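You operate a simulated robot arm through the tools that you are given. There is no shell and no other tool. Be economical: measure what you need, move in short steps, check, and stop when the job is done.

You run a simulated two-armed robot. Do the job below in one go: nothing can be reset, and whatever is moved stays where it is left.

JOB
Top up the bean jar to its lower line, then cap it.
Fine: unscrew the cap first; pour from the slim jug; stand the jug back where it was; spill no more than a few beans. Set down upright: slim jug.

The check looks at the end state, three seconds after you hand in, the way a careful person would. Anything else that was tipped, shoved, dropped, spilled or broken makes it a failure. A push-on lid holds only when it is set on centred and level and pressed home; a screw cap is set on level and turned clockwise until tight.

ROBOT AND FRAMES
Two 7-joint arms with two-finger parallel grippers on one trunk, on a base that drives. Base frame: it is fixed to the floor where the robot stands at the start and does not move with it; the origin is under the middle of the robot, x ahead of it, y to its left, z up; the surface under the hand at the start is at about z = 800. Lengths are in mm, angles in degrees, forces in N, time in s.
The left shoulder is at the start at [60, 143, 926], the right one opposite. With the tool pointing down near the work surface each hand reaches from about 320 to 740 mm from the robot's upright axis, wherever it stands, measured 20 degrees to its own side. Payload 1.57 kg a hand.
The tool frame of a hand sits at the grasp point between the pads (the TCP): z along the fingers, y along the line on which they close. The tips reach 30 mm beyond it. The gripper opens to 110 mm. The fingers are 24 mm wide and 12 mm thick; the gripper's body (48 by 112 mm) begins 78 mm behind the TCP.
Orientation is that of the tool frame in the base frame, as a unit quaternion [w, x, y, z]. With the fingers straight down and closing along the base's y, the tool's x points along the base's -x, its y along +y and its z along -z.

CONTROLS
- The arms move only by the tool jog_arm. It takes "left_deltas", "right_deltas" or both (then of equal length, played together; a hand with none holds still); each is one flat list of numbers, 7 for each row, row after row: the shift along the tool's x, y, z in mm, then the turn, a rotation vector about the tool's x, y, z in degrees, then the gripper command, from -1 (shut) to 1 (fully open), values between in proportion. In form: [dx, dy, dz, ax, ay, az, grip, dx, dy, dz, ax, ay, az, grip, ...]. A call has 1 to 10 rows; each row is the pose to reach, as a shift and turn from the pose commanded when the call began, along the tool's axes at that moment. Each row takes 0.2 s and may step no farther than 50 mm and 8.6 degrees from the row before; otherwise, or with a gripper value out of range, the whole call is refused. A pose out of reach is approached as far as the arm can. The call stops where the force on the tool passes 90 N (or 10 N more than at its start, if that is more) or the arm is blocked; 0.2 s more then pass. Each finger travels about 45 mm/s and halts on what it meets, pressing with about 33 N; the grip force reading is that of the motor and also rises with nothing between the fingers. The clock runs only during rows and for 0.2 s after the last one: add rows that repeat a pose to give the fingers time. It gives the time, the measured TCP pose, the force on the tool (base axes), the opening and the grip force at its end, in the units of the frame above (readings bear some noise), with the torque about the TCP (base axes, N m) and any sound that the robot's microphone picked up.
- Cameras (640 x 400 px; columns grow to the right, rows downward): "scene" is now at [42.6, 11.1, 1537.1]; the picture's right is [0.02, -1.00, 0.00], its down [-0.79, -0.02, -0.62] and it looks along [0.62, 0.01, -0.79] (base axes); focal length 293 px, centre (320, 200). "left" rides on the left gripper at [70, -16, -141] in its tool frame; the picture's right is [0.23, 0.97, 0.00], its down [-0.86, 0.20, -0.48] and it looks along [-0.47, 0.11, 0.88] (tool axes); focal length 222 px, centre (320, 200). "right" rides on the right gripper at [70, 16, -141] in its tool frame; the picture's right is [-0.23, 0.97, 0.00], its down [-0.86, -0.20, -0.48] and it looks along [-0.47, -0.11, 0.88] (tool axes); focal length 222 px, centre (320, 200). There is no depth. A picture from a camera that has moved, and an enlarged one, comes with that camera's place and axes in the base frame and with its lens. The place of the scene camera against the robot may be out by one fixed shift of up to 18 mm in any direction.
- capture(camera): a new picture of that camera. It takes no simulated time.
- raise_lower(by): slides the trunk up (or, below 0, down) by that many mm; the arms and the scene camera ride with it, the base frame stays. It gives what a move gives, with no picture.
- steer(legs): drives the robot by 1 to 6 legs, each [ahead, left, turn to the left] in mm, mm and degrees, along the robot's own axes; the way and the turn of a leg run together, so that a leg with both is an arc; at most 1500 mm and 180 degrees a leg. The arms and the cameras ride along, it lands a little off, and it stops where it bumps. It gives what a move gives.
- head_to(pan, tilt): turns the head with the scene camera to pan (to the left, within 86 degrees either way) and tilt (down, from -29 to 69), counted from straight ahead of the robot. It gives what a move gives.
- enlarge(camera, box): a new picture of the part [left, top, right, bottom] of that camera's present view, enlarged. It takes no simulated time.
- finish_job(): hands the job in; it is judged then, once.

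Go step by step. Nothing tells you exact positions but the pictures and the camera data: compare them with the known pose of the tool, close in by small moves and look again before you grip or let go. The budget is 120 turns and 88 pictures, counting those below and the enlarged ones. Unless the task says otherwise, let go and move clear before handing in, and close with one line.

The tools are called after "Call:" as name(argument=value, ...) on one line, values as JSON. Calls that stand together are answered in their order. jog_arm: Moves the arms, as the interface text tells. Its arguments: {"type":"object","properties":{"left_deltas":{"type":"array","items":{"type":"number"}},"right_deltas":{"type":"array","items":{"type":"number"}}},"required":[]} The other tools are called the same way: raise_lower (by) slides the trunk up or down; steer (legs) drives the base; head_to (pan, tilt) turns the head that bears the scene camera; capture (camera) takes a picture; enlarge (camera, box) takes an enlarged picture of a part of a camera's view; finish_job () hands the job in.

At the start:

```text
time: 0.0
left_ee_pos: [617.8, 160.1, 1000.0]
left_tcp_rot: [0.0, 0.0, 1.0, 0.0]
left_ft_force: [0.6, 0.6, 0.9]
left_moment: [0.02, -0.02, 0.02]
left_opening: 109.8
left_grasp_force: 0.1
right_ee_pos: [468.5, -219.4, 1000.1]
right_tcp_rot: [0.0, 0.0, 1.0, 0.001]
right_ft_force: [-0.5, 0.7, -0.3]
right_moment: [0.0, 0.01, -0.01]
right_opening: 110.1
right_grasp_force: 0.0
trunk travel left (down, up): [-525.0, 65.0]
robot x, y, heading: [-3.0, -1.3, -0.2]
head pan, tilt: [1.1, 51.8]
```

scene: 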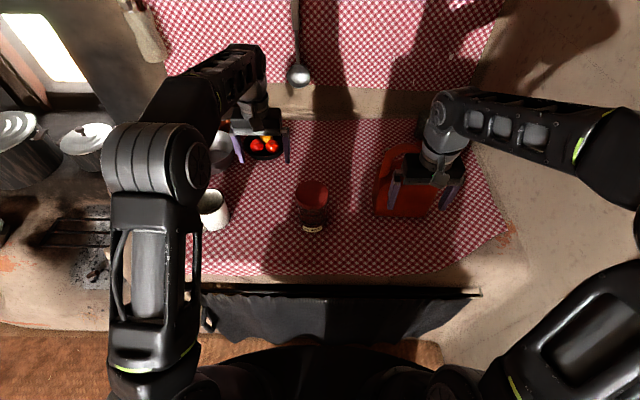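
right: 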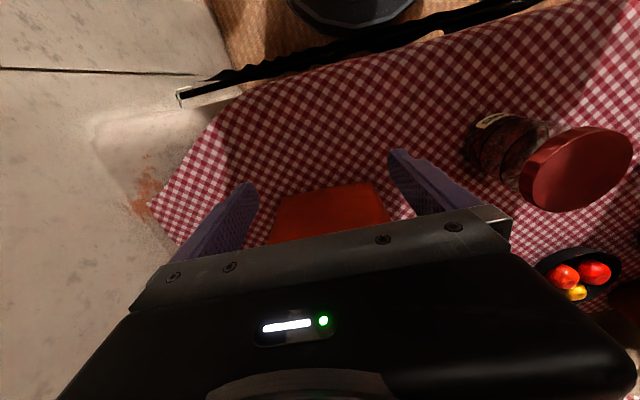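
left: 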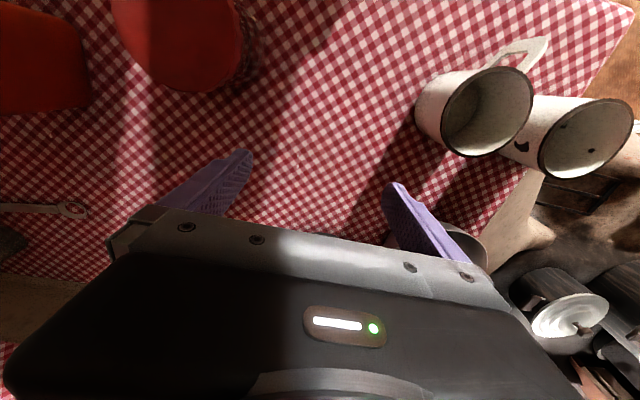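

I see a red-capped jar in the middle, a white mug or jug to the left, a bowl of fruit and a red board. I'll enlarge the views to find the slim jug.

Call:
enlarge(camera="scene", box=[180, 100, 360, 260])

Call:
enlarge(camera="left", box=[380, 0, 640, 260])

```text
2.50 times, centred on (270, 180) of scene
camera zoom: at [42.6, 11.1, 1537.1], right [0.02, -1.0, 0.0], down [-0.79, -0.02, -0.62], along [0.62, 0.01, -0.79], focal length 733 px, centre (445, 250)
```

zoom: 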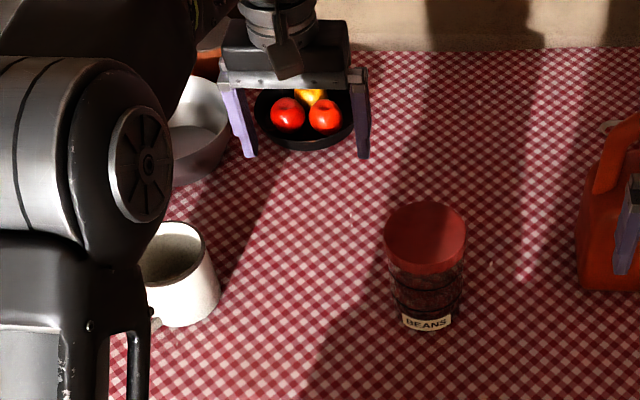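

```text
1.54 times, centred on (510, 130) of left
camera zoom: at [548.3, 144.1, 1142.7], right [-0.23, 0.97, 0.0], down [0.86, 0.2, 0.48], along [0.47, 0.11, -0.88], focal length 342 px, centre (28, 308)
```

zoom: 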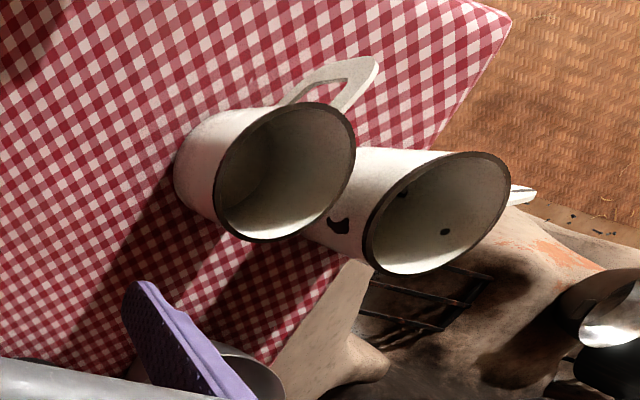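

The left arm hides part of the table. I raise it and shift it to the right to see what lies behind.

Call:
jog_arm(left_deltas=[0, 0, -50, 0, 0, 0, 1, 0, -30, -90, 0, 0, 0, 1, 0, -70, -120, 0, 0, 0, 1, 0, -110, -130, 0, 0, 0, 1, 0, -140, -130, 0, 0, 0, 1])

Call:
capture(camera="scene")

Call:
capture(camera="left")

```text
time: 1.2
left_ee_pos: [566.3, 116.1, 1095.6]
left_tcp_rot: [0.024, -0.004, 1.0, 0.005]
left_ft_force: [-0.2, -0.4, 0.4]
left_moment: [0.06, 0.04, -0.02]
left_opening: 110.0
left_grasp_force: 0.1
left hand out of reach, approached as far as the arm can: row 1, 2, 3, 4, 5
right_ee_pos: [470.2, -217.3, 997.7]
right_tcp_rot: [-0.001, 0.0, 1.0, 0.0]
right_ft_force: [-0.1, 0.1, 0.1]
right_moment: [0.03, 0.04, 0.02]
right_opening: 109.8
right_grasp_force: 0.1
trunk travel left (down, up): [-525.0, 65.0]
robot x, y, heading: [1.1, 1.9, 0.2]
head pan, tilt: [1.1, 51.8]
```

```text
82 pictures are left
camera scene: at [44.9, 10.4, 1536.9], right [0.02, -1.0, 0.0], down [-0.79, -0.01, -0.62], along [0.62, 0.01, -0.79], focal length 293 px, centre (320, 200)
```

scene: 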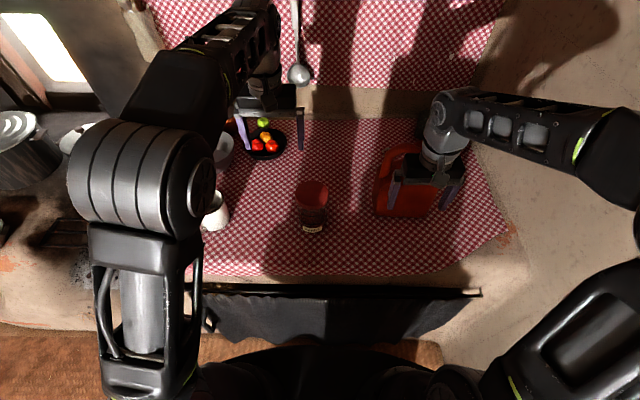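

```text
81 pictures are left
camera left: at [489.8, 97.2, 1233.6], right [-0.24, 0.97, 0.0], down [0.83, 0.2, 0.52], along [0.51, 0.12, -0.85], focal length 222 px, centre (320, 200)
```

left: 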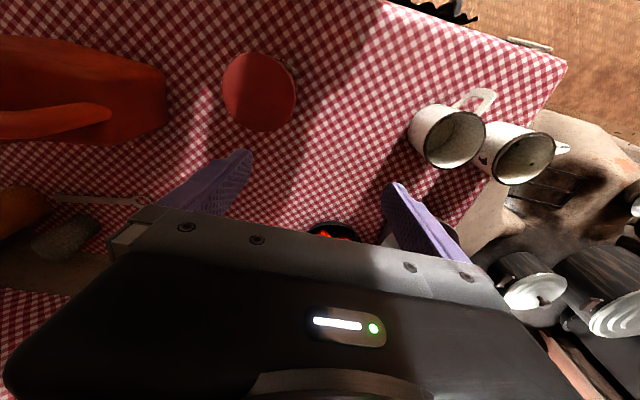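

Call:
enlarge(camera="left", box=[390, 60, 590, 210])

Call:
head_to(pan=35, tilt=50)

Call:
capture(camera="scene")

```text
2.67 times, centred on (490, 135) of left
camera zoom: at [489.8, 97.2, 1233.6], right [-0.24, 0.97, 0.0], down [0.83, 0.2, 0.52], along [0.51, 0.12, -0.85], focal length 592 px, centre (-133, 373)
```

zoom: 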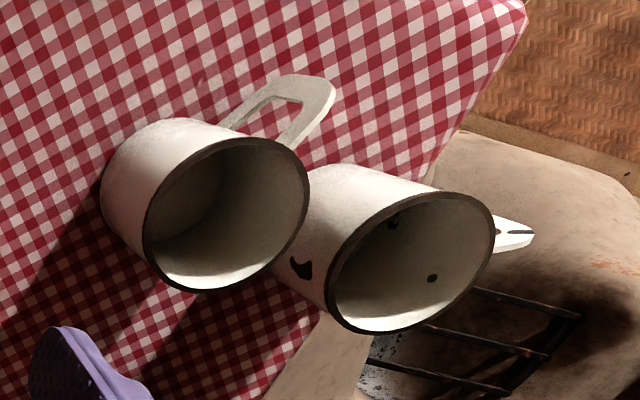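

```text
time: 2.2
left_ee_pos: [565.1, 117.2, 1095.7]
left_tcp_rot: [0.026, -0.003, 1.0, 0.005]
left_ft_force: [-0.2, -0.3, 0.1]
left_moment: [0.02, 0.02, -0.01]
left_opening: 109.8
left_grasp_force: 0.1
right_ee_pos: [468.6, -217.8, 1001.1]
right_tcp_rot: [0.0, 0.0, 1.0, 0.0]
right_ft_force: [-0.5, -0.3, 0.4]
right_moment: [-0.01, -0.03, -0.01]
right_opening: 110.2
right_grasp_force: 0.0
trunk travel left (down, up): [-525.0, 65.0]
robot x, y, heading: [-0.4, 0.5, -0.1]
head pan, tilt: [35.0, 50.0]
```

```text
79 pictures are left
camera scene: at [30.2, 53.8, 1539.4], right [0.57, -0.82, 0.0], down [-0.63, -0.44, -0.64], along [0.53, 0.37, -0.77], focal length 293 px, centre (320, 200)
```

scene: 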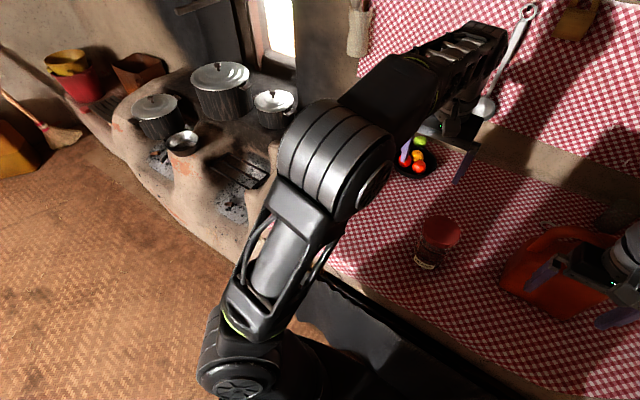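

The elbow covers the jugs. I retract the left hand back and outward so the area can be seen from the head and the wrist.

Call:
jog_arm(left_deltas=[30, 35, 0, 0, 0, 0, 1, 60, 70, 0, 0, 0, 0, 1, 90, 105, 0, 0, 0, 0, 1, 120, 140, 0, 0, 0, 0, 1, 150, 175, 0, 0, 0, 0, 1, 180, 210, 0, 0, 0, 0, 1, 200, 240, 0, 0, 0, 0, 1, 200, 240, 0, 0, 0, 0, 1])

Call:
capture(camera="scene")

Call:
capture(camera="left")

```text
time: 4.0
left_ee_pos: [361.5, 356.8, 1081.8]
left_tcp_rot: [0.026, -0.003, 1.0, 0.005]
left_ft_force: [0.0, 0.5, 0.4]
left_moment: [0.04, 0.0, 0.01]
left_opening: 109.9
left_grasp_force: 0.0
right_ee_pos: [468.1, -218.8, 1000.2]
right_tcp_rot: [-0.001, 0.0, 1.0, 0.001]
right_ft_force: [0.1, -0.6, -0.1]
right_moment: [-0.01, -0.02, 0.01]
right_opening: 109.9
right_grasp_force: 0.0
trunk travel left (down, up): [-525.0, 65.0]
robot x, y, heading: [0.8, -3.7, 0.1]
head pan, tilt: [35.0, 50.0]
```

```text
78 pictures are left
camera scene: at [30.5, 53.7, 1539.4], right [0.57, -0.82, 0.0], down [-0.63, -0.44, -0.64], along [0.53, 0.37, -0.77], focal length 293 px, centre (320, 200)
```

scene: 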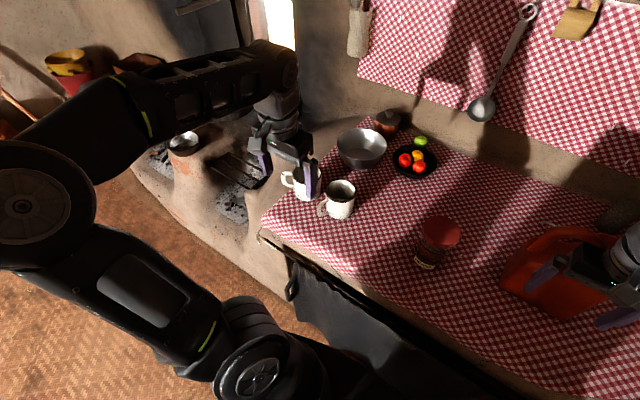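

```text
77 pictures are left
camera left: at [284.3, 338.5, 1220.2], right [-0.23, 0.97, 0.0], down [0.83, 0.2, 0.52], along [0.51, 0.12, -0.85], focal length 222 px, centre (320, 200)
```

left: 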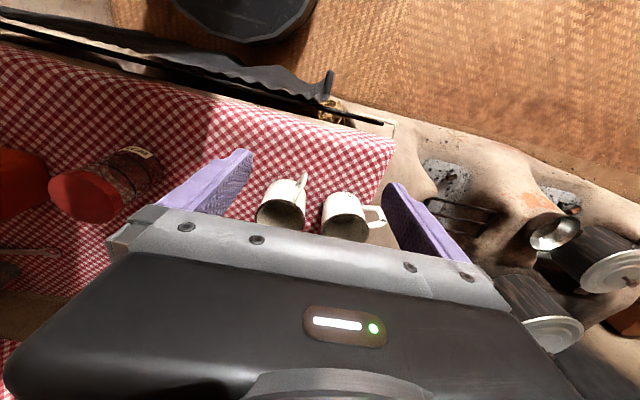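

Call:
enlarge(camera="scene", box=[250, 90, 490, 280])

Call:
head_to(pan=-25, tilt=45)

Call:
capture(camera="scene")

```text
2.11 times, centred on (370, 185) of scene
camera zoom: at [30.5, 53.7, 1539.4], right [0.57, -0.82, 0.0], down [-0.63, -0.44, -0.64], along [0.53, 0.37, -0.77], focal length 617 px, centre (215, 232)
```

zoom: 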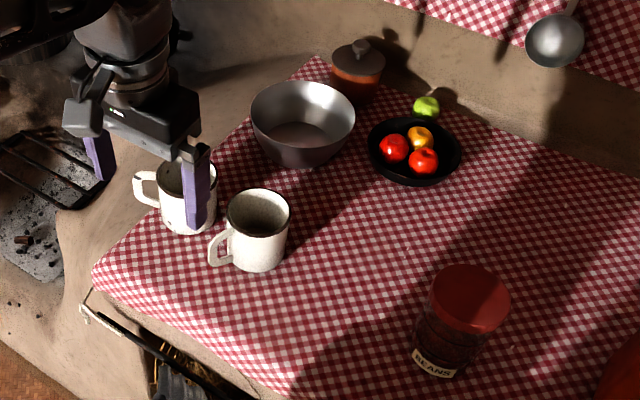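

```text
time: 5.3
left_ee_pos: [360.8, 357.4, 1081.2]
left_tcp_rot: [0.025, -0.005, 1.0, 0.006]
left_ft_force: [-0.7, -0.9, 0.8]
left_moment: [0.04, -0.01, 0.01]
left_opening: 110.0
left_grasp_force: 0.1
right_ee_pos: [469.5, -218.3, 1000.0]
right_tcp_rot: [0.0, 0.0, 1.0, 0.0]
right_ft_force: [1.0, -0.1, 0.5]
right_moment: [0.02, -0.01, -0.04]
right_opening: 109.8
right_grasp_force: 0.0
trunk travel left (down, up): [-525.0, 65.0]
robot x, y, heading: [-3.7, -1.0, 0.4]
head pan, tilt: [-25.0, 45.0]
```

```text
75 pictures are left
camera scene: at [40.9, -24.6, 1546.3], right [-0.42, -0.91, 0.0], down [-0.64, 0.3, -0.71], along [0.64, -0.3, -0.71], focal length 293 px, centre (320, 200)
```

scene: 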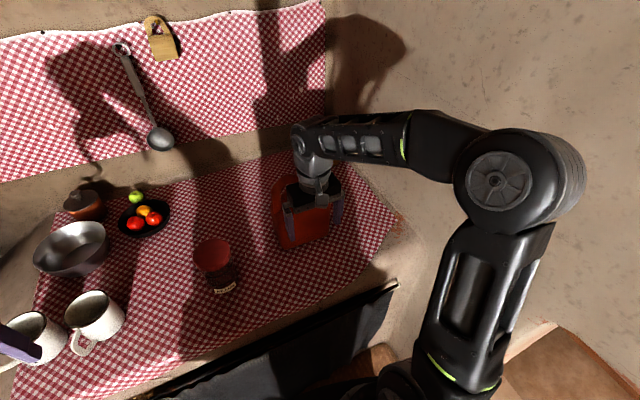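

The red thing under the right hand may hide something. I lift the right hand and pull it back to the right.

Call:
jog_arm(right_deltas=[0, 0, -40, 0, 0, 0, 1, 10, 0, -80, 0, 0, 0, 1, 40, -30, -80, 0, 0, 0, 1, 70, -60, -80, 0, 0, 0, 1, 100, -90, -80, 0, 0, 0, 1, 120, -120, -80, 0, 0, 0, 1, 120, -140, -80, 0, 0, 0, 1])

Call:
capture(camera="scene")

Call:
capture(camera="right")

```text
time: 6.9
left_ee_pos: [360.8, 357.3, 1081.5]
left_tcp_rot: [0.025, -0.004, 1.0, 0.006]
left_ft_force: [0.0, 0.0, -0.8]
left_moment: [0.0, 0.0, -0.01]
left_opening: 109.8
left_grasp_force: 0.0
right_ee_pos: [350.5, -357.1, 1080.4]
right_tcp_rot: [0.0, -0.001, 1.0, 0.0]
right_ft_force: [0.2, 0.4, 1.0]
right_moment: [0.03, -0.02, 0.01]
right_opening: 109.9
right_grasp_force: 0.1
trunk travel left (down, up): [-525.0, 65.0]
robot x, y, heading: [3.1, 5.2, 0.1]
head pan, tilt: [-25.0, 45.0]
```

```text
74 pictures are left
camera scene: at [41.1, -24.9, 1546.3], right [-0.42, -0.91, 0.0], down [-0.64, 0.3, -0.71], along [0.64, -0.3, -0.71], focal length 293 px, centre (320, 200)
```

scene: 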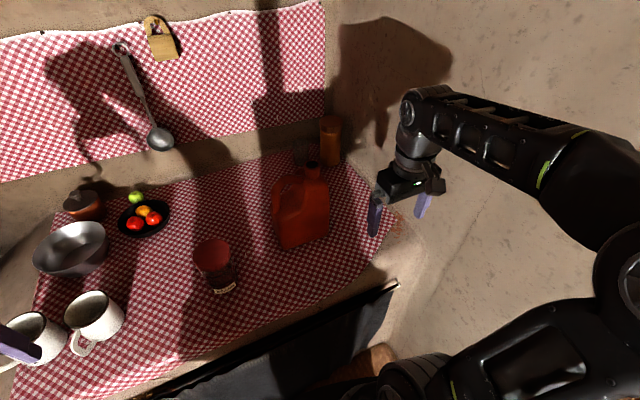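

```text
73 pictures are left
camera right: at [281.4, -342.3, 1219.8], right [0.23, 0.97, 0.0], down [0.86, -0.2, 0.48], along [0.47, -0.11, -0.88], focal length 222 px, centre (320, 200)
```

right: 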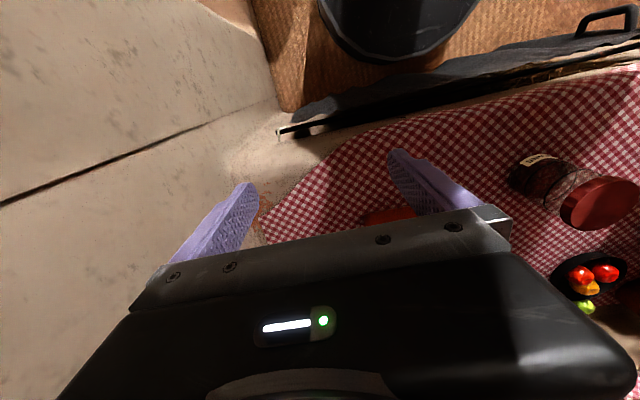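

Call:
enlarge(camera="scene", box=[180, 100, 400, 310])

Call:
enlarge(camera="scene", box=[0, 170, 180, 400])

```text
1.90 times, centred on (290, 205) of scene
camera zoom: at [41.1, -24.9, 1546.3], right [-0.42, -0.91, 0.0], down [-0.64, 0.3, -0.71], along [0.64, -0.3, -0.71], focal length 558 px, centre (377, 190)
```

zoom: 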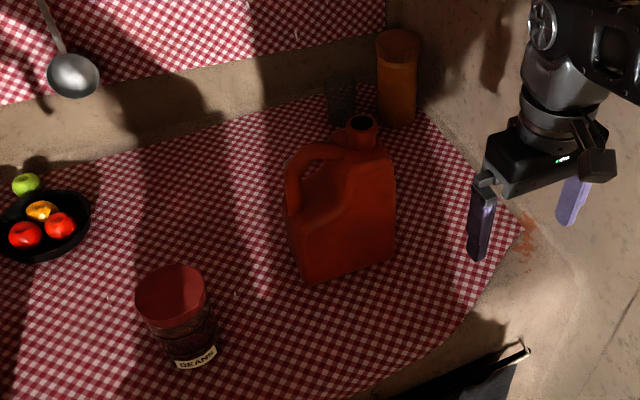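

```text
1.74 times, centred on (90, 285) of scene
camera zoom: at [41.1, -24.9, 1546.3], right [-0.42, -0.91, 0.0], down [-0.64, 0.3, -0.71], along [0.64, -0.3, -0.71], focal length 510 px, centre (720, 52)
```

zoom: 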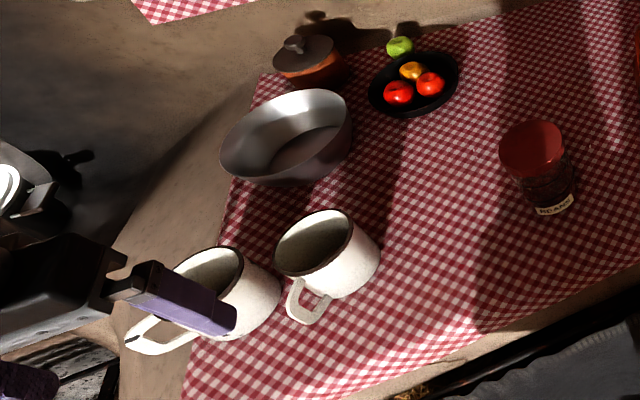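

Behind the red canister there is a slim amber cylinder with a dark glass beside it. I zoom in on them.

Call:
enlarge(camera="scene", box=[265, 100, 365, 200])

Call:
enlarge(camera="scene", box=[180, 220, 260, 300])

```text
4.00 times, centred on (315, 150) of scene
camera zoom: at [41.1, -24.9, 1546.3], right [-0.42, -0.91, 0.0], down [-0.64, 0.3, -0.71], along [0.64, -0.3, -0.71], focal length 1172 px, centre (340, 400)
```

zoom: 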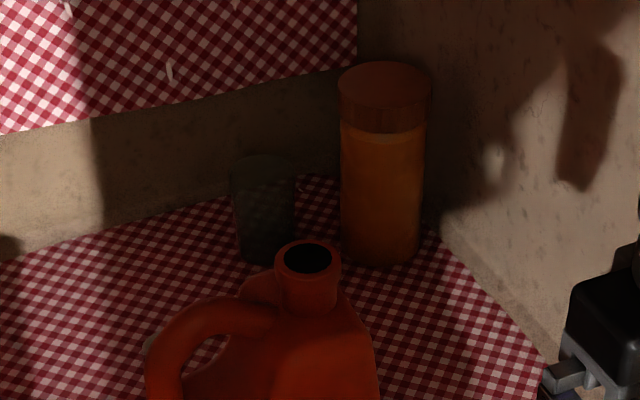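

```text
5.00 times, centred on (220, 260) of scene
camera zoom: at [41.1, -24.9, 1546.3], right [-0.42, -0.91, 0.0], down [-0.64, 0.3, -0.71], along [0.64, -0.3, -0.71], focal length 1466 px, centre (820, -100)
```

zoom: 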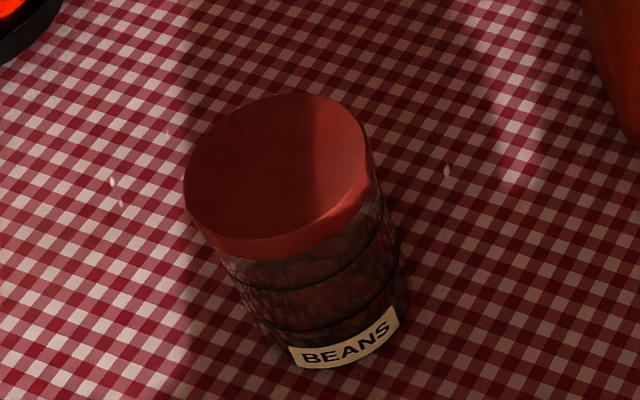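

Call:
enlarge(camera="left", box=[240, 160, 400, 250])

Call:
jog_arm(right_deltas=[0, 40, 0, 0, 0, 0, 1, 0, 80, 0, 0, 0, 0, 1, 0, 120, 0, 0, 0, 0, 1, -30, 150, 0, 0, 0, 0, 1, -60, 180, 0, 0, 0, 0, 1, -90, 200, 0, 0, 0, 0, 1, -120, 200, 0, 0, 0, 0, 1, -120, 200, 0, 0, 0, 0, 1])

Call:
capture(camera="right")

```text
4.00 times, centred on (320, 205) of left
camera zoom: at [284.6, 338.4, 1220.3], right [-0.24, 0.97, 0.0], down [0.83, 0.2, 0.52], along [0.51, 0.12, -0.85], focal length 888 px, centre (320, 180)
```

zoom: 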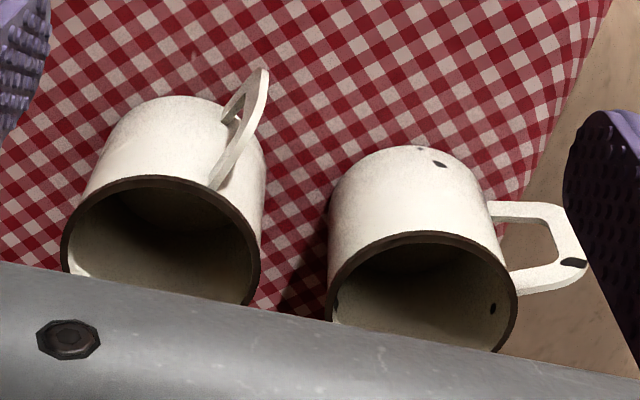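

```text
time: 8.7
left_ee_pos: [360.9, 356.8, 1081.9]
left_tcp_rot: [0.025, -0.004, 1.0, 0.004]
left_ft_force: [-0.7, 0.0, -1.0]
left_moment: [0.01, -0.02, -0.07]
left_opening: 109.9
left_grasp_force: 0.1
right_ee_pos: [467.3, -157.3, 1078.2]
right_tcp_rot: [0.0, -0.001, 1.0, 0.0]
right_ft_force: [0.6, 0.1, 0.5]
right_moment: [0.02, 0.01, 0.0]
right_opening: 109.8
right_grasp_force: 0.1
trunk travel left (down, up): [-525.0, 65.0]
robot x, y, heading: [0.9, -0.3, 0.3]
head pan, tilt: [-25.0, 45.0]
```

```text
67 pictures are left
camera right: at [399.5, -140.6, 1218.9], right [0.23, 0.97, 0.0], down [0.85, -0.2, 0.48], along [0.47, -0.11, -0.88], focal length 222 px, centre (320, 200)
```

right: 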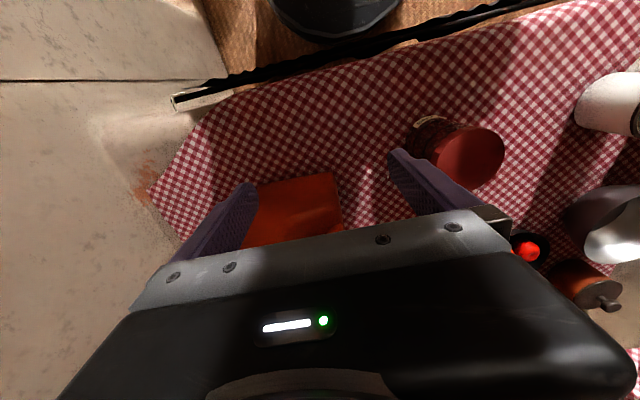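

The mugs look empty. I scan the room for any other jug before settling on the red one.

Call:
head_to(pan=80, tilt=30)

Call:
capture(camera="scene")

Call:
head_to(pan=15, tilt=35)

Call:
capture(camera="scene")

Call:
head_to(pan=-80, tilt=30)

Call:
capture(camera="scene")

```text
time: 10.5
left_ee_pos: [362.6, 357.6, 1082.0]
left_tcp_rot: [0.025, -0.004, 1.0, 0.006]
left_ft_force: [-0.3, 0.4, -0.2]
left_moment: [0.0, -0.02, 0.03]
left_opening: 110.1
left_grasp_force: 0.1
right_ee_pos: [469.9, -157.2, 1077.4]
right_tcp_rot: [0.0, 0.0, 1.0, 0.001]
right_ft_force: [-0.2, -0.6, -0.3]
right_moment: [0.02, 0.0, -0.01]
right_opening: 109.7
right_grasp_force: 0.2
trunk travel left (down, up): [-525.0, 65.0]
robot x, y, heading: [2.0, 1.3, 0.0]
head pan, tilt: [80.0, 30.0]
```

```text
66 pictures are left
camera scene: at [-17.0, 98.8, 1569.0], right [0.98, -0.17, 0.0], down [-0.09, -0.49, -0.87], along [0.15, 0.85, -0.5], focal length 293 px, centre (320, 200)
```

scene: 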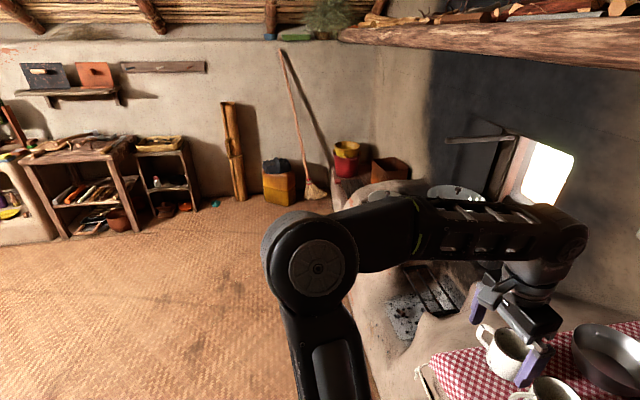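

```text
time: 11.9
left_ee_pos: [361.0, 356.9, 1080.8]
left_tcp_rot: [0.024, -0.004, 1.0, 0.005]
left_ft_force: [0.1, -0.6, -0.5]
left_moment: [-0.01, 0.02, 0.03]
left_opening: 109.8
left_grasp_force: 0.0
right_ee_pos: [468.5, -156.7, 1078.9]
right_tcp_rot: [0.0, -0.001, 1.0, 0.0]
right_ft_force: [1.1, -0.2, 0.0]
right_moment: [-0.03, 0.01, 0.0]
right_opening: 110.2
right_grasp_force: 0.0
trunk travel left (down, up): [-525.0, 65.0]
robot x, y, heading: [0.7, 1.7, 0.0]
head pan, tilt: [15.0, 35.0]
```

```text
65 pictures are left
camera scene: at [52.2, 32.6, 1561.2], right [0.26, -0.97, 0.0], down [-0.55, -0.15, -0.82], along [0.79, 0.21, -0.57], focal length 293 px, centre (320, 200)
```

scene: 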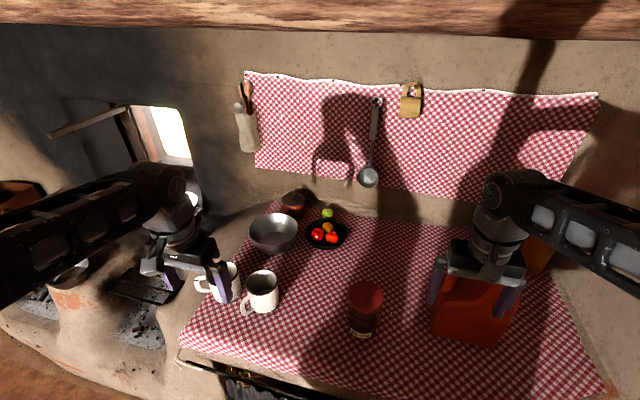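

```text
time: 13.6
left_ee_pos: [360.7, 357.8, 1080.2]
left_tcp_rot: [0.025, -0.004, 1.0, 0.006]
left_ft_force: [-0.3, -0.7, -0.3]
left_moment: [-0.01, 0.01, -0.02]
left_opening: 110.2
left_grasp_force: 0.1
right_ee_pos: [468.4, -158.4, 1077.8]
right_tcp_rot: [0.0, 0.0, 1.0, 0.0]
right_ft_force: [0.9, 0.1, -0.3]
right_moment: [-0.02, -0.02, 0.01]
right_opening: 110.1
right_grasp_force: 0.1
trunk travel left (down, up): [-525.0, 65.0]
robot x, y, heading: [-1.3, -1.3, -0.3]
head pan, tilt: [-80.0, 30.0]
```

```text
64 pictures are left
camera scene: at [-17.0, -79.3, 1569.0], right [-0.98, -0.17, 0.0], down [-0.09, 0.49, -0.87], along [0.15, -0.85, -0.5], focal length 293 px, centre (320, 200)
```

scene: 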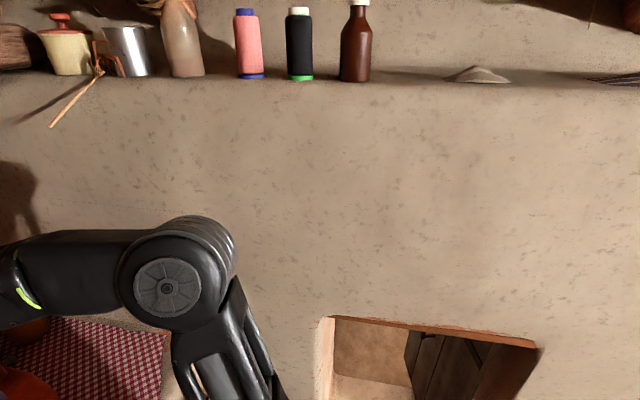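

The red flat jug with a neck spout must be the slim jug. I clear the right hand and bring the left wrist camera near the centre to measure jug and jar from two viewpoints.

Call:
jog_arm(left_deltas=[-15, -40, 0, 0, 0, 0, 1, -30, -80, 0, 0, 0, 0, 1, -45, -120, 0, 0, 0, 0, 1, -60, -160, 0, 0, 0, 0, 1, -75, -200, 0, 0, 0, 0, 1, -90, -240, 0, 0, 0, 0, 1, -100, -280, 0, 0, 0, 0, 1, -100, -310, 0, 0, 0, 0, 1, -100, -310, 0, 0, 0, 0, 1], right_deltas=[30, -40, 0, 0, 0, 0, 1, 60, -80, 0, 0, 0, 0, 1, 90, -120, 0, 0, 0, 0, 1, 120, -160, 0, 0, 0, 0, 1, 140, -200, 0, 0, 0, 0, 1, 140, -230, 0, 0, 0, 0, 1, 140, -230, 0, 0, 0, 0, 1, 140, -230, 0, 0, 0, 0, 1, 140, -230, 0, 0, 0, 0, 1])

Call:
head_to(pan=-15, tilt=47)

Call:
capture(camera="left")

Call:
capture(camera="scene")

```text
time: 15.6
left_ee_pos: [466.2, 48.2, 1083.2]
left_tcp_rot: [0.025, -0.005, 1.0, 0.006]
left_ft_force: [0.5, -0.2, -0.1]
left_moment: [0.0, -0.01, -0.02]
left_opening: 109.8
left_grasp_force: 0.0
right_ee_pos: [326.7, -386.6, 1079.6]
right_tcp_rot: [-0.001, 0.0, 1.0, 0.0]
right_ft_force: [0.2, -0.3, 0.5]
right_moment: [-0.02, 0.01, 0.0]
right_opening: 110.1
right_grasp_force: 0.0
trunk travel left (down, up): [-525.0, 65.0]
robot x, y, heading: [-0.8, 1.2, -0.0]
head pan, tilt: [-80.0, 30.0]
```

```text
time: 16.9
left_ee_pos: [466.1, 48.9, 1083.8]
left_tcp_rot: [0.025, -0.004, 1.0, 0.005]
left_ft_force: [1.1, 0.3, 0.8]
left_moment: [-0.04, 0.03, 0.01]
left_opening: 110.1
left_grasp_force: 0.0
right_ee_pos: [328.3, -386.6, 1079.3]
right_tcp_rot: [0.0, 0.001, 1.0, 0.0]
right_ft_force: [-0.4, 0.2, -0.1]
right_moment: [-0.01, -0.02, 0.01]
right_opening: 110.2
right_grasp_force: 0.1
trunk travel left (down, up): [-525.0, 65.0]
robot x, y, heading: [-0.6, -1.2, 0.0]
head pan, tilt: [-15.0, 47.0]
```

```text
63 pictures are left
camera left: at [389.4, 30.2, 1222.5], right [-0.24, 0.97, 0.0], down [0.83, 0.2, 0.52], along [0.51, 0.12, -0.85], focal length 222 px, centre (320, 200)
```

left: 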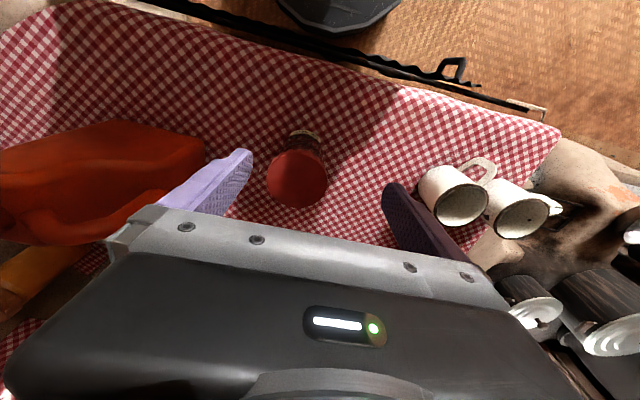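

```text
62 pictures are left
camera scene: at [44.1, -11.1, 1543.5], right [-0.26, -0.97, 0.0], down [-0.71, 0.19, -0.68], along [0.66, -0.18, -0.73], focal length 293 px, centre (320, 200)
```

scene: 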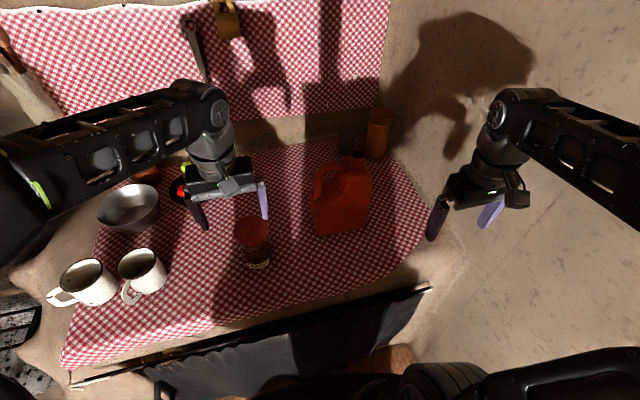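

Call:
enlarge(camera="left", box=[0, 90, 340, 300])

Call:
enlarge(camera="scene", box=[220, 130, 400, 280])

```text
1.88 times, centred on (170, 195) of left
camera zoom: at [389.4, 30.2, 1222.5], right [-0.24, 0.97, 0.0], down [0.83, 0.2, 0.52], along [0.51, 0.12, -0.85], focal length 418 px, centre (602, 209)
```

zoom: 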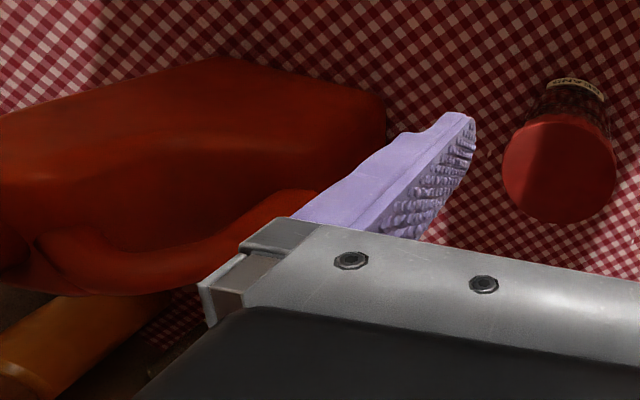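

```text
2.67 times, centred on (310, 205) of scene
camera zoom: at [44.1, -11.1, 1543.5], right [-0.26, -0.97, 0.0], down [-0.71, 0.19, -0.68], along [0.66, -0.18, -0.73], focal length 782 px, centre (347, 187)
```

zoom: 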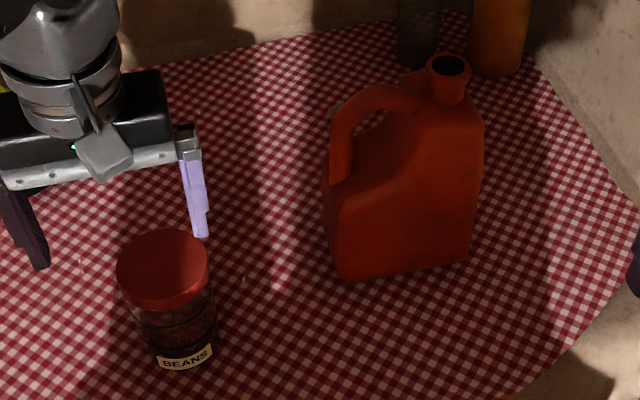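

The jug is a flat red canister about 155 wide, 75 deep and 270 tall, centred near (605,-228), with its neck on the right. The capped jar is near (532,33). I retract the left hand and bring the right hand over the cap to measure it.

Call:
jog_arm(left_deltas=[10, 40, 0, 0, 0, 0, 1, 25, 80, 0, 0, 0, 0, 1, 40, 120, 0, 0, 0, 0, 1, 55, 160, 0, 0, 0, 0, 1, 70, 190, 0, 0, 0, 0, 1, 86, 220, 0, 0, 0, 0, 1, 86, 240, 0, 0, 0, 0, 1, 86, 240, 0, 0, 0, 0, 1, 86, 240, 0, 0, 0, 0, 1, 86, 240, 0, 0, 0, 0, 1], right_deltas=[-20, 42, 0, 0, 0, 0, 1, -40, 84, 0, 0, 0, 0, 1, -61, 126, 0, 0, 0, 0, 1, -81, 168, 0, 0, 0, 0, 1, -101, 210, 0, 0, 0, 0, 1, -122, 252, 0, 0, 0, 0, 1, -142, 294, 0, 0, 0, 0, 1, -163, 336, 0, 0, 0, 0, 1, -183, 378, 0, 0, 0, 0, 1, -203, 420, 0, 0, 0, 0, 1])

Call:
capture(camera="right")

```text
time: 19.1
left_ee_pos: [377.5, 284.8, 1083.9]
left_tcp_rot: [0.025, -0.004, 1.0, 0.006]
left_ft_force: [0.0, -0.5, 0.3]
left_moment: [0.05, 0.0, 0.01]
left_opening: 110.1
left_grasp_force: 0.1
right_ee_pos: [518.1, -1.3, 1079.5]
right_tcp_rot: [0.0, 0.0, 1.0, 0.002]
right_ft_force: [0.2, -0.9, 0.5]
right_moment: [0.13, 0.0, 0.04]
right_opening: 110.1
right_grasp_force: 0.1
right hand out of reach, approached as far as the arm can: row 10
trunk travel left (down, up): [-525.0, 65.0]
robot x, y, heading: [2.6, -0.3, -0.2]
head pan, tilt: [-15.0, 47.0]
```

```text
59 pictures are left
camera right: at [449.0, 14.2, 1221.7], right [0.23, 0.97, 0.0], down [0.85, -0.2, 0.48], along [0.47, -0.11, -0.88], focal length 222 px, centre (320, 200)
```

right: 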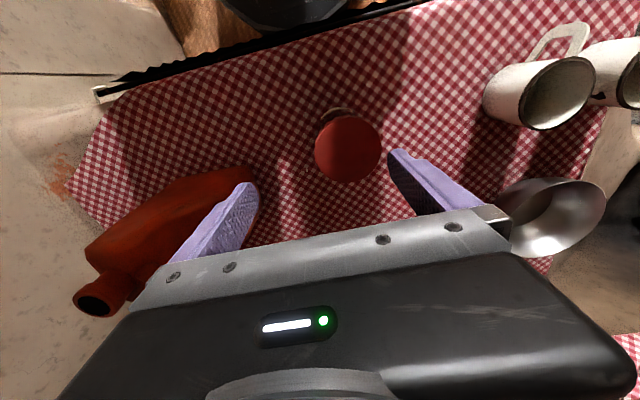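

Cap top is at about (538,31,927), roughly 88 mm wide. The left hand will hold the jar body diagonally from the front left, pitched down, while the right hand unscrews from above. I move the left hand to its standoff now.

Call:
jog_arm(left_deltas=[-4.9, -15.1, 17.9, 2.63, -5.88, 3.91, 1, -9.7, -30.2, 35.7, 5.26, -11.76, 7.82, 1, -14.6, -45.3, 53.6, 7.89, -17.64, 11.73, 1, -19.4, -60.4, 71.4, 10.52, -23.52, 15.64, 1, -24.3, -75.5, 89.3, 13.15, -29.4, 19.55, 1, -29.2, -90.6, 107.2, 15.78, -35.28, 23.46, 1, -34, -105.7, 125, 18.41, -41.16, 27.37, 1, -38.9, -120.8, 142.9, 21.04, -47.04, 31.28, 1, -43.7, -135.9, 160.7, 23.67, -52.92, 35.19, 1, -48.6, -151, 178.6, 26.3, -58.8, 39.1, 1])

Call:
capture(camera="scene")

Call:
capture(camera="left")

```text
time: 21.3
left_ee_pos: [442.1, 142.4, 903.9]
left_tcp_rot: [0.496, 0.322, 0.781, -0.2]
left_ft_force: [-0.4, 0.5, 0.4]
left_moment: [0.04, -0.02, -0.02]
left_opening: 110.0
left_grasp_force: 0.1
left hand out of reach, approached as far as the arm can: row 6, 7, 8, 9, 10
right_ee_pos: [517.6, 2.2, 1080.0]
right_tcp_rot: [0.001, -0.001, 1.0, 0.0]
right_ft_force: [0.1, 0.4, 0.1]
right_moment: [-0.02, -0.01, -0.03]
right_opening: 109.9
right_grasp_force: 0.0
trunk travel left (down, up): [-525.0, 65.0]
robot x, y, heading: [-2.7, -0.8, -0.1]
head pan, tilt: [-15.0, 47.0]
```

```text
58 pictures are left
camera scene: at [44.3, -10.2, 1543.6], right [-0.26, -0.97, 0.0], down [-0.71, 0.19, -0.68], along [0.66, -0.18, -0.73], focal length 293 px, centre (320, 200)
```

scene: 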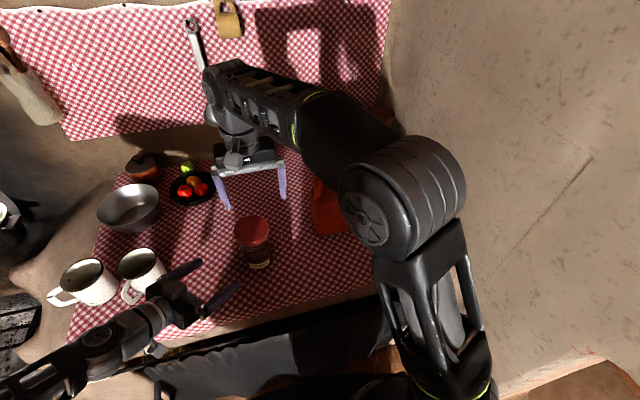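

```text
57 pictures are left
camera left: at [318.5, 241.0, 902.4], right [0.62, 0.76, -0.2], down [0.09, 0.18, 0.98], along [0.78, -0.62, 0.05], focal length 222 px, centre (320, 200)
```

left: 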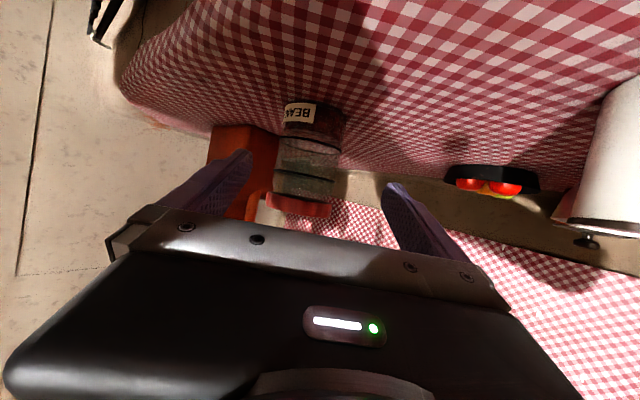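

The left hand is nearly in its planned pose and sees the jar side-on (upside down). I zoom on the jar to read its lines and bean level.

Call:
enlarge(camera="left", box=[250, 90, 370, 230])

```text
2.86 times, centred on (310, 160) of left
camera zoom: at [318.5, 241.0, 902.4], right [0.62, 0.76, -0.2], down [0.09, 0.18, 0.98], along [0.78, -0.62, 0.05], focal length 635 px, centre (349, 314)
```

zoom: 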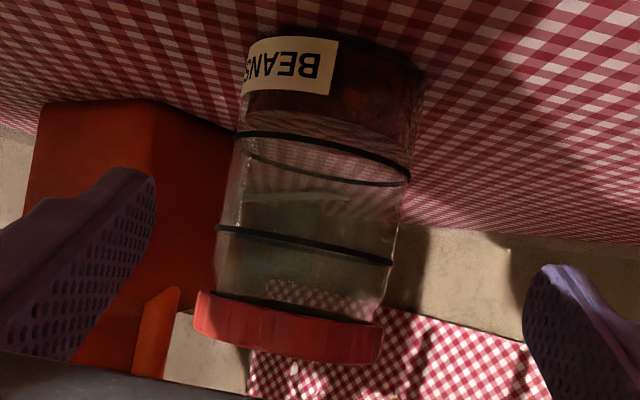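

Jar axis confirmed at (538,31), with the lower line at about z 846. The beans sit only about 12–15 mm below it, so just a small pour is needed. I advance the left hand around the jar body, without closing.

Call:
jog_arm(left_deltas=[0, -6, 25, 0, 0, 0, 1, 0, -11.6, 50, 0, 0, 0, 1, 0, -11.6, 75, 0, 0, 0, 1, 0, -11.6, 100, 0, 0, 0, 1, 0, -11.6, 125, 0, 0, 0, 1, 0, -11.6, 145, 0, 0, 0, 1])

Call:
capture(camera="left")

Call:
capture(camera="right")

```text
time: 22.7
left_ee_pos: [529.0, 44.7, 842.2]
left_tcp_rot: [0.496, 0.321, 0.782, -0.199]
left_ft_force: [-0.3, 0.6, 0.6]
left_moment: [0.04, 0.04, -0.01]
left_opening: 109.9
left_grasp_force: 0.0
right_ee_pos: [517.0, 1.3, 1080.3]
right_tcp_rot: [0.001, 0.0, 1.0, 0.0]
right_ft_force: [0.4, -0.4, 0.4]
right_moment: [-0.02, 0.01, 0.02]
right_opening: 110.0
right_grasp_force: 0.0
trunk travel left (down, up): [-525.0, 65.0]
robot x, y, heading: [-1.4, -0.8, 0.1]
head pan, tilt: [-15.0, 47.0]
```

```text
55 pictures are left
camera left: at [405.1, 141.7, 840.9], right [0.61, 0.77, -0.2], down [0.09, 0.18, 0.98], along [0.79, -0.62, 0.05], focal length 222 px, centre (320, 200)
```

left: 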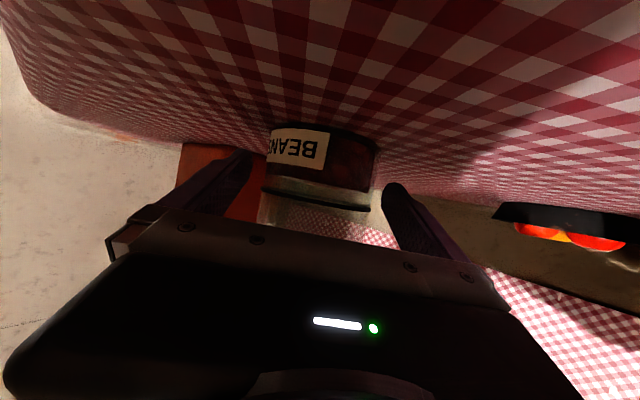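

```text
54 pictures are left
camera right: at [448.6, 17.1, 1221.3], right [0.23, 0.97, 0.0], down [0.85, -0.2, 0.48], along [0.47, -0.11, -0.88], focal length 222 px, centre (320, 200)
```

right: 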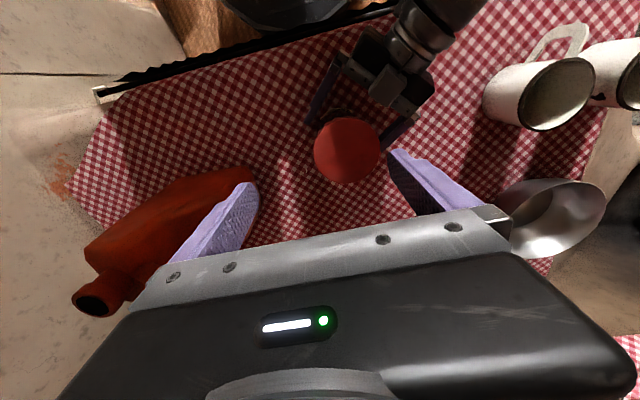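

Both fingers straddle the jar evenly. I close the left gripper on the jar body.

Call:
jog_arm(left_deltas=[0, 0, 0, 0, 0, 0, 0.3, 0, 0, 0, 0, 0, 0, 0, 0, 0, 0, 0, 0, 0, -1, 0, 0, 0, 0, 0, 0, -1, 0, 0, 0, 0, 0, 0, -1])

Call:
enlarge(camera="right", box=[230, 50, 470, 240])

```text
time: 23.9
left_ee_pos: [529.2, 44.0, 841.8]
left_tcp_rot: [0.496, 0.322, 0.781, -0.199]
left_ft_force: [0.5, -0.5, 0.1]
left_moment: [-0.06, 0.09, 0.01]
left_opening: 83.6
left_grasp_force: 32.8
right_ee_pos: [518.4, 1.1, 1080.7]
right_tcp_rot: [0.001, 0.0, 1.0, 0.0]
right_ft_force: [0.4, 0.0, 0.4]
right_moment: [-0.02, -0.01, 0.04]
right_opening: 110.2
right_grasp_force: 0.0
trunk travel left (down, up): [-525.0, 65.0]
robot x, y, heading: [1.7, -2.0, -0.2]
head pan, tilt: [-15.0, 47.0]
```

```text
2.11 times, centred on (350, 145) of right
camera zoom: at [448.5, 17.1, 1221.4], right [0.23, 0.97, 0.0], down [0.85, -0.2, 0.48], along [0.47, -0.11, -0.88], focal length 468 px, centre (257, 316)
```

zoom: 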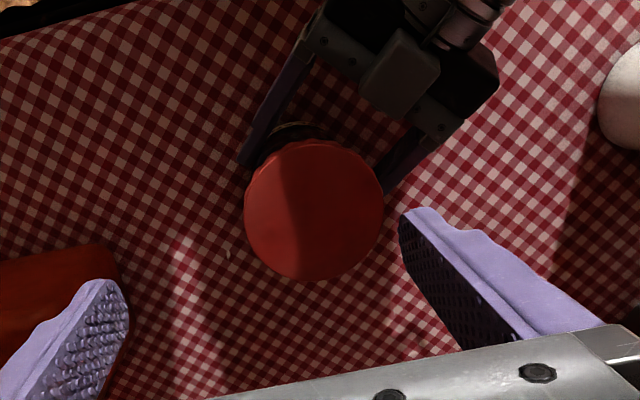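

Jar gripped (83.6 mm). The cap is 89 mm wide at (540,32). I turn the right hand about 86° clockwise and lower it to just above the cap.

Call:
jog_arm(right_deltas=[-2.2, 3.1, 6, 0, 0, 8.5, 1, -4.4, 6.2, 12, 0, 0, 17, 1, -6.6, 9.3, 18, 0, 0, 25.5, 1, -8.8, 12.4, 24, 0, 0, 34, 1, -11, 15.5, 30, 0, 0, 42.5, 1, -13.2, 18.6, 36, 0, 0, 51, 1, -15.4, 21.7, 42, 0, 0, 59.5, 1, -17.6, 24.8, 50, 0, 0, 68, 1, -20, 28, 56, 0, 0, 76.5, 1, -22, 31, 62, 0, 0, 85, 1])

Call:
capture(camera="right")

```text
time: 26.1
left_ee_pos: [529.4, 43.8, 841.8]
left_tcp_rot: [0.496, 0.322, 0.782, -0.199]
left_ft_force: [0.7, 0.0, -1.0]
left_moment: [0.04, 0.1, -0.01]
left_opening: 84.1
left_grasp_force: 33.1
right_ee_pos: [539.0, 32.3, 1017.4]
right_tcp_rot: [0.001, 0.677, 0.736, 0.0]
right_ft_force: [0.4, -0.1, -0.5]
right_moment: [0.03, 0.0, 0.0]
right_opening: 109.8
right_grasp_force: 0.0
trunk travel left (down, up): [-525.0, 65.0]
robot x, y, heading: [1.9, 0.0, -0.2]
head pan, tilt: [-15.0, 47.0]
```

```text
52 pictures are left
camera right: at [551.3, 103.6, 1159.0], right [0.99, -0.14, 0.0], down [-0.13, -0.87, 0.48], along [-0.07, -0.47, -0.88], focal length 222 px, centre (320, 200)
```

right: 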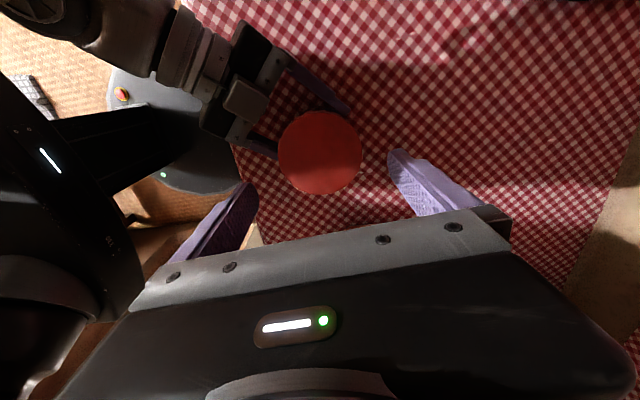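

The cap sits right under the tool centre. I descend to about z 937 and close on the cap.

Call:
jog_arm(right_deltas=[0, 0, 30, 0, 0, 0, 1, 0, 0, 55, 0, 0, 0, 1, 0, 0, 70, 0, 0, 0, 1, 0, 0, 80, 0, 0, 0, 1, 0, 0, 80, 0, 0, 0, 0.6, 0, 0, 80, 0, 0, 0, -1, 0, 0, 80, 0, 0, 0, -1, 0, 0, 80, 0, 0, 0, -1])

Call:
capture(camera="right")

```text
time: 27.9
left_ee_pos: [527.5, 43.2, 842.0]
left_tcp_rot: [0.496, 0.322, 0.781, -0.2]
left_ft_force: [-4.6, 1.3, -0.4]
left_moment: [-0.02, -0.34, -0.06]
left_opening: 83.6
left_grasp_force: 33.2
right_ee_pos: [541.1, 32.3, 936.9]
right_tcp_rot: [0.0, 0.676, 0.737, -0.001]
right_ft_force: [5.0, -0.4, -1.7]
right_moment: [-0.02, -0.12, 0.05]
right_opening: 91.9
right_grasp_force: 32.8
trunk travel left (down, up): [-525.0, 65.0]
robot x, y, heading: [-1.8, 0.5, -0.2]
head pan, tilt: [-15.0, 47.0]
```

```text
51 pictures are left
camera right: at [550.8, 102.6, 1078.1], right [0.99, -0.14, 0.0], down [-0.12, -0.87, 0.48], along [-0.07, -0.47, -0.88], focal length 222 px, centre (320, 200)
```

right: 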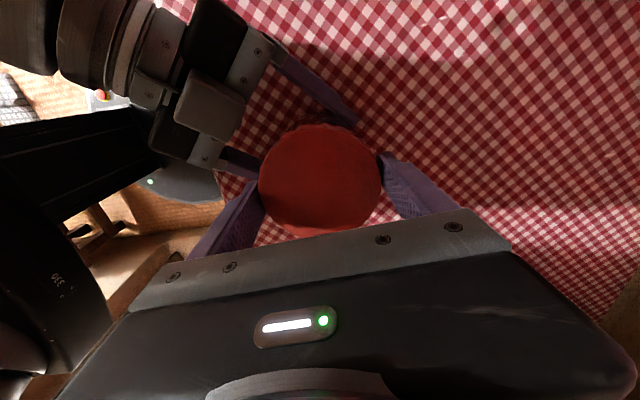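

The cap is gripped. I turn counter-clockwise about 85° with a slight rise.

Call:
jog_arm(right_deltas=[0, 0, 0, 0, 0, -8.5, -1, 0, 0, 0, 0, 0, -17, -1, 0, 0, -0.2, 0, 0, -25.5, -1, 0, 0, -0.3, 0, 0, -34, -1, 0, 0, -0.4, 0, 0, -42.5, -1, 0, 0, -0.5, 0, 0, -51, -1, 0, 0, -0.6, 0, 0, -59.5, -1, 0, 0, -0.8, 0, 0, -68, -1, 0, 0, -0.9, 0, 0, -76.5, -1, 0, 0, -1, 0, 0, -85, -1])

Call:
capture(camera="right")

```text
time: 30.1
left_ee_pos: [528.6, 44.5, 842.6]
left_tcp_rot: [0.496, 0.322, 0.781, -0.199]
left_ft_force: [-13.2, 0.4, 5.6]
left_moment: [-0.1, -0.61, -0.13]
left_opening: 83.7
left_grasp_force: 33.2
right_ee_pos: [539.4, 32.9, 939.6]
right_tcp_rot: [0.0, -0.001, 1.0, -0.001]
right_ft_force: [11.9, -0.3, -9.3]
right_moment: [-0.03, -0.66, -0.03]
right_opening: 92.1
right_grasp_force: 33.1
trunk travel left (down, up): [-525.0, 65.0]
robot x, y, heading: [-1.0, -2.0, -0.2]
head pan, tilt: [-15.0, 47.0]
```

```text
50 pictures are left
camera right: at [470.5, 48.2, 1079.8], right [0.22, 0.97, 0.0], down [0.86, -0.2, 0.48], along [0.47, -0.11, -0.88], focal length 222 px, centre (320, 200)
```

right: 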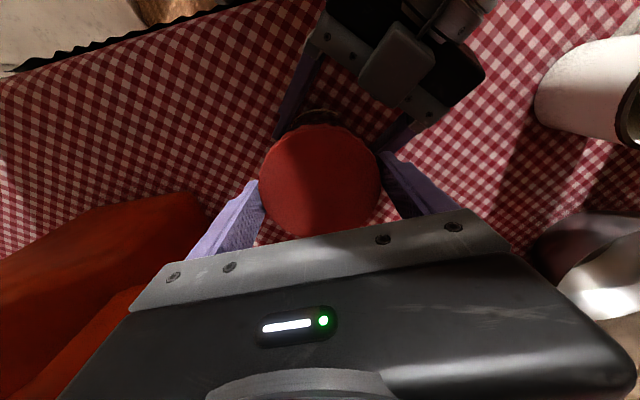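

Turned through 85°, with little torque. I test whether the cap lifts by a few millimetres.

Call:
jog_arm(right_deltas=[0, 0, -2, 0, 0, 0, -1, 0, 0, -4, 0, 0, 0, -1])

```text
time: 30.7
left_ee_pos: [528.6, 42.2, 843.3]
left_tcp_rot: [0.497, 0.322, 0.781, -0.199]
left_ft_force: [-10.2, -0.6, 23.0]
left_moment: [-0.53, -0.31, -0.18]
left_opening: 84.0
left_grasp_force: 33.2
right_ee_pos: [537.7, 32.2, 941.2]
right_tcp_rot: [-0.002, -0.001, 1.0, -0.001]
right_ft_force: [9.6, 0.3, -24.7]
right_moment: [0.38, -0.93, 0.06]
right_opening: 92.0
right_grasp_force: 33.2
trunk travel left (down, up): [-525.0, 65.0]
robot x, y, heading: [1.2, -0.6, 0.0]
head pan, tilt: [-15.0, 47.0]
```

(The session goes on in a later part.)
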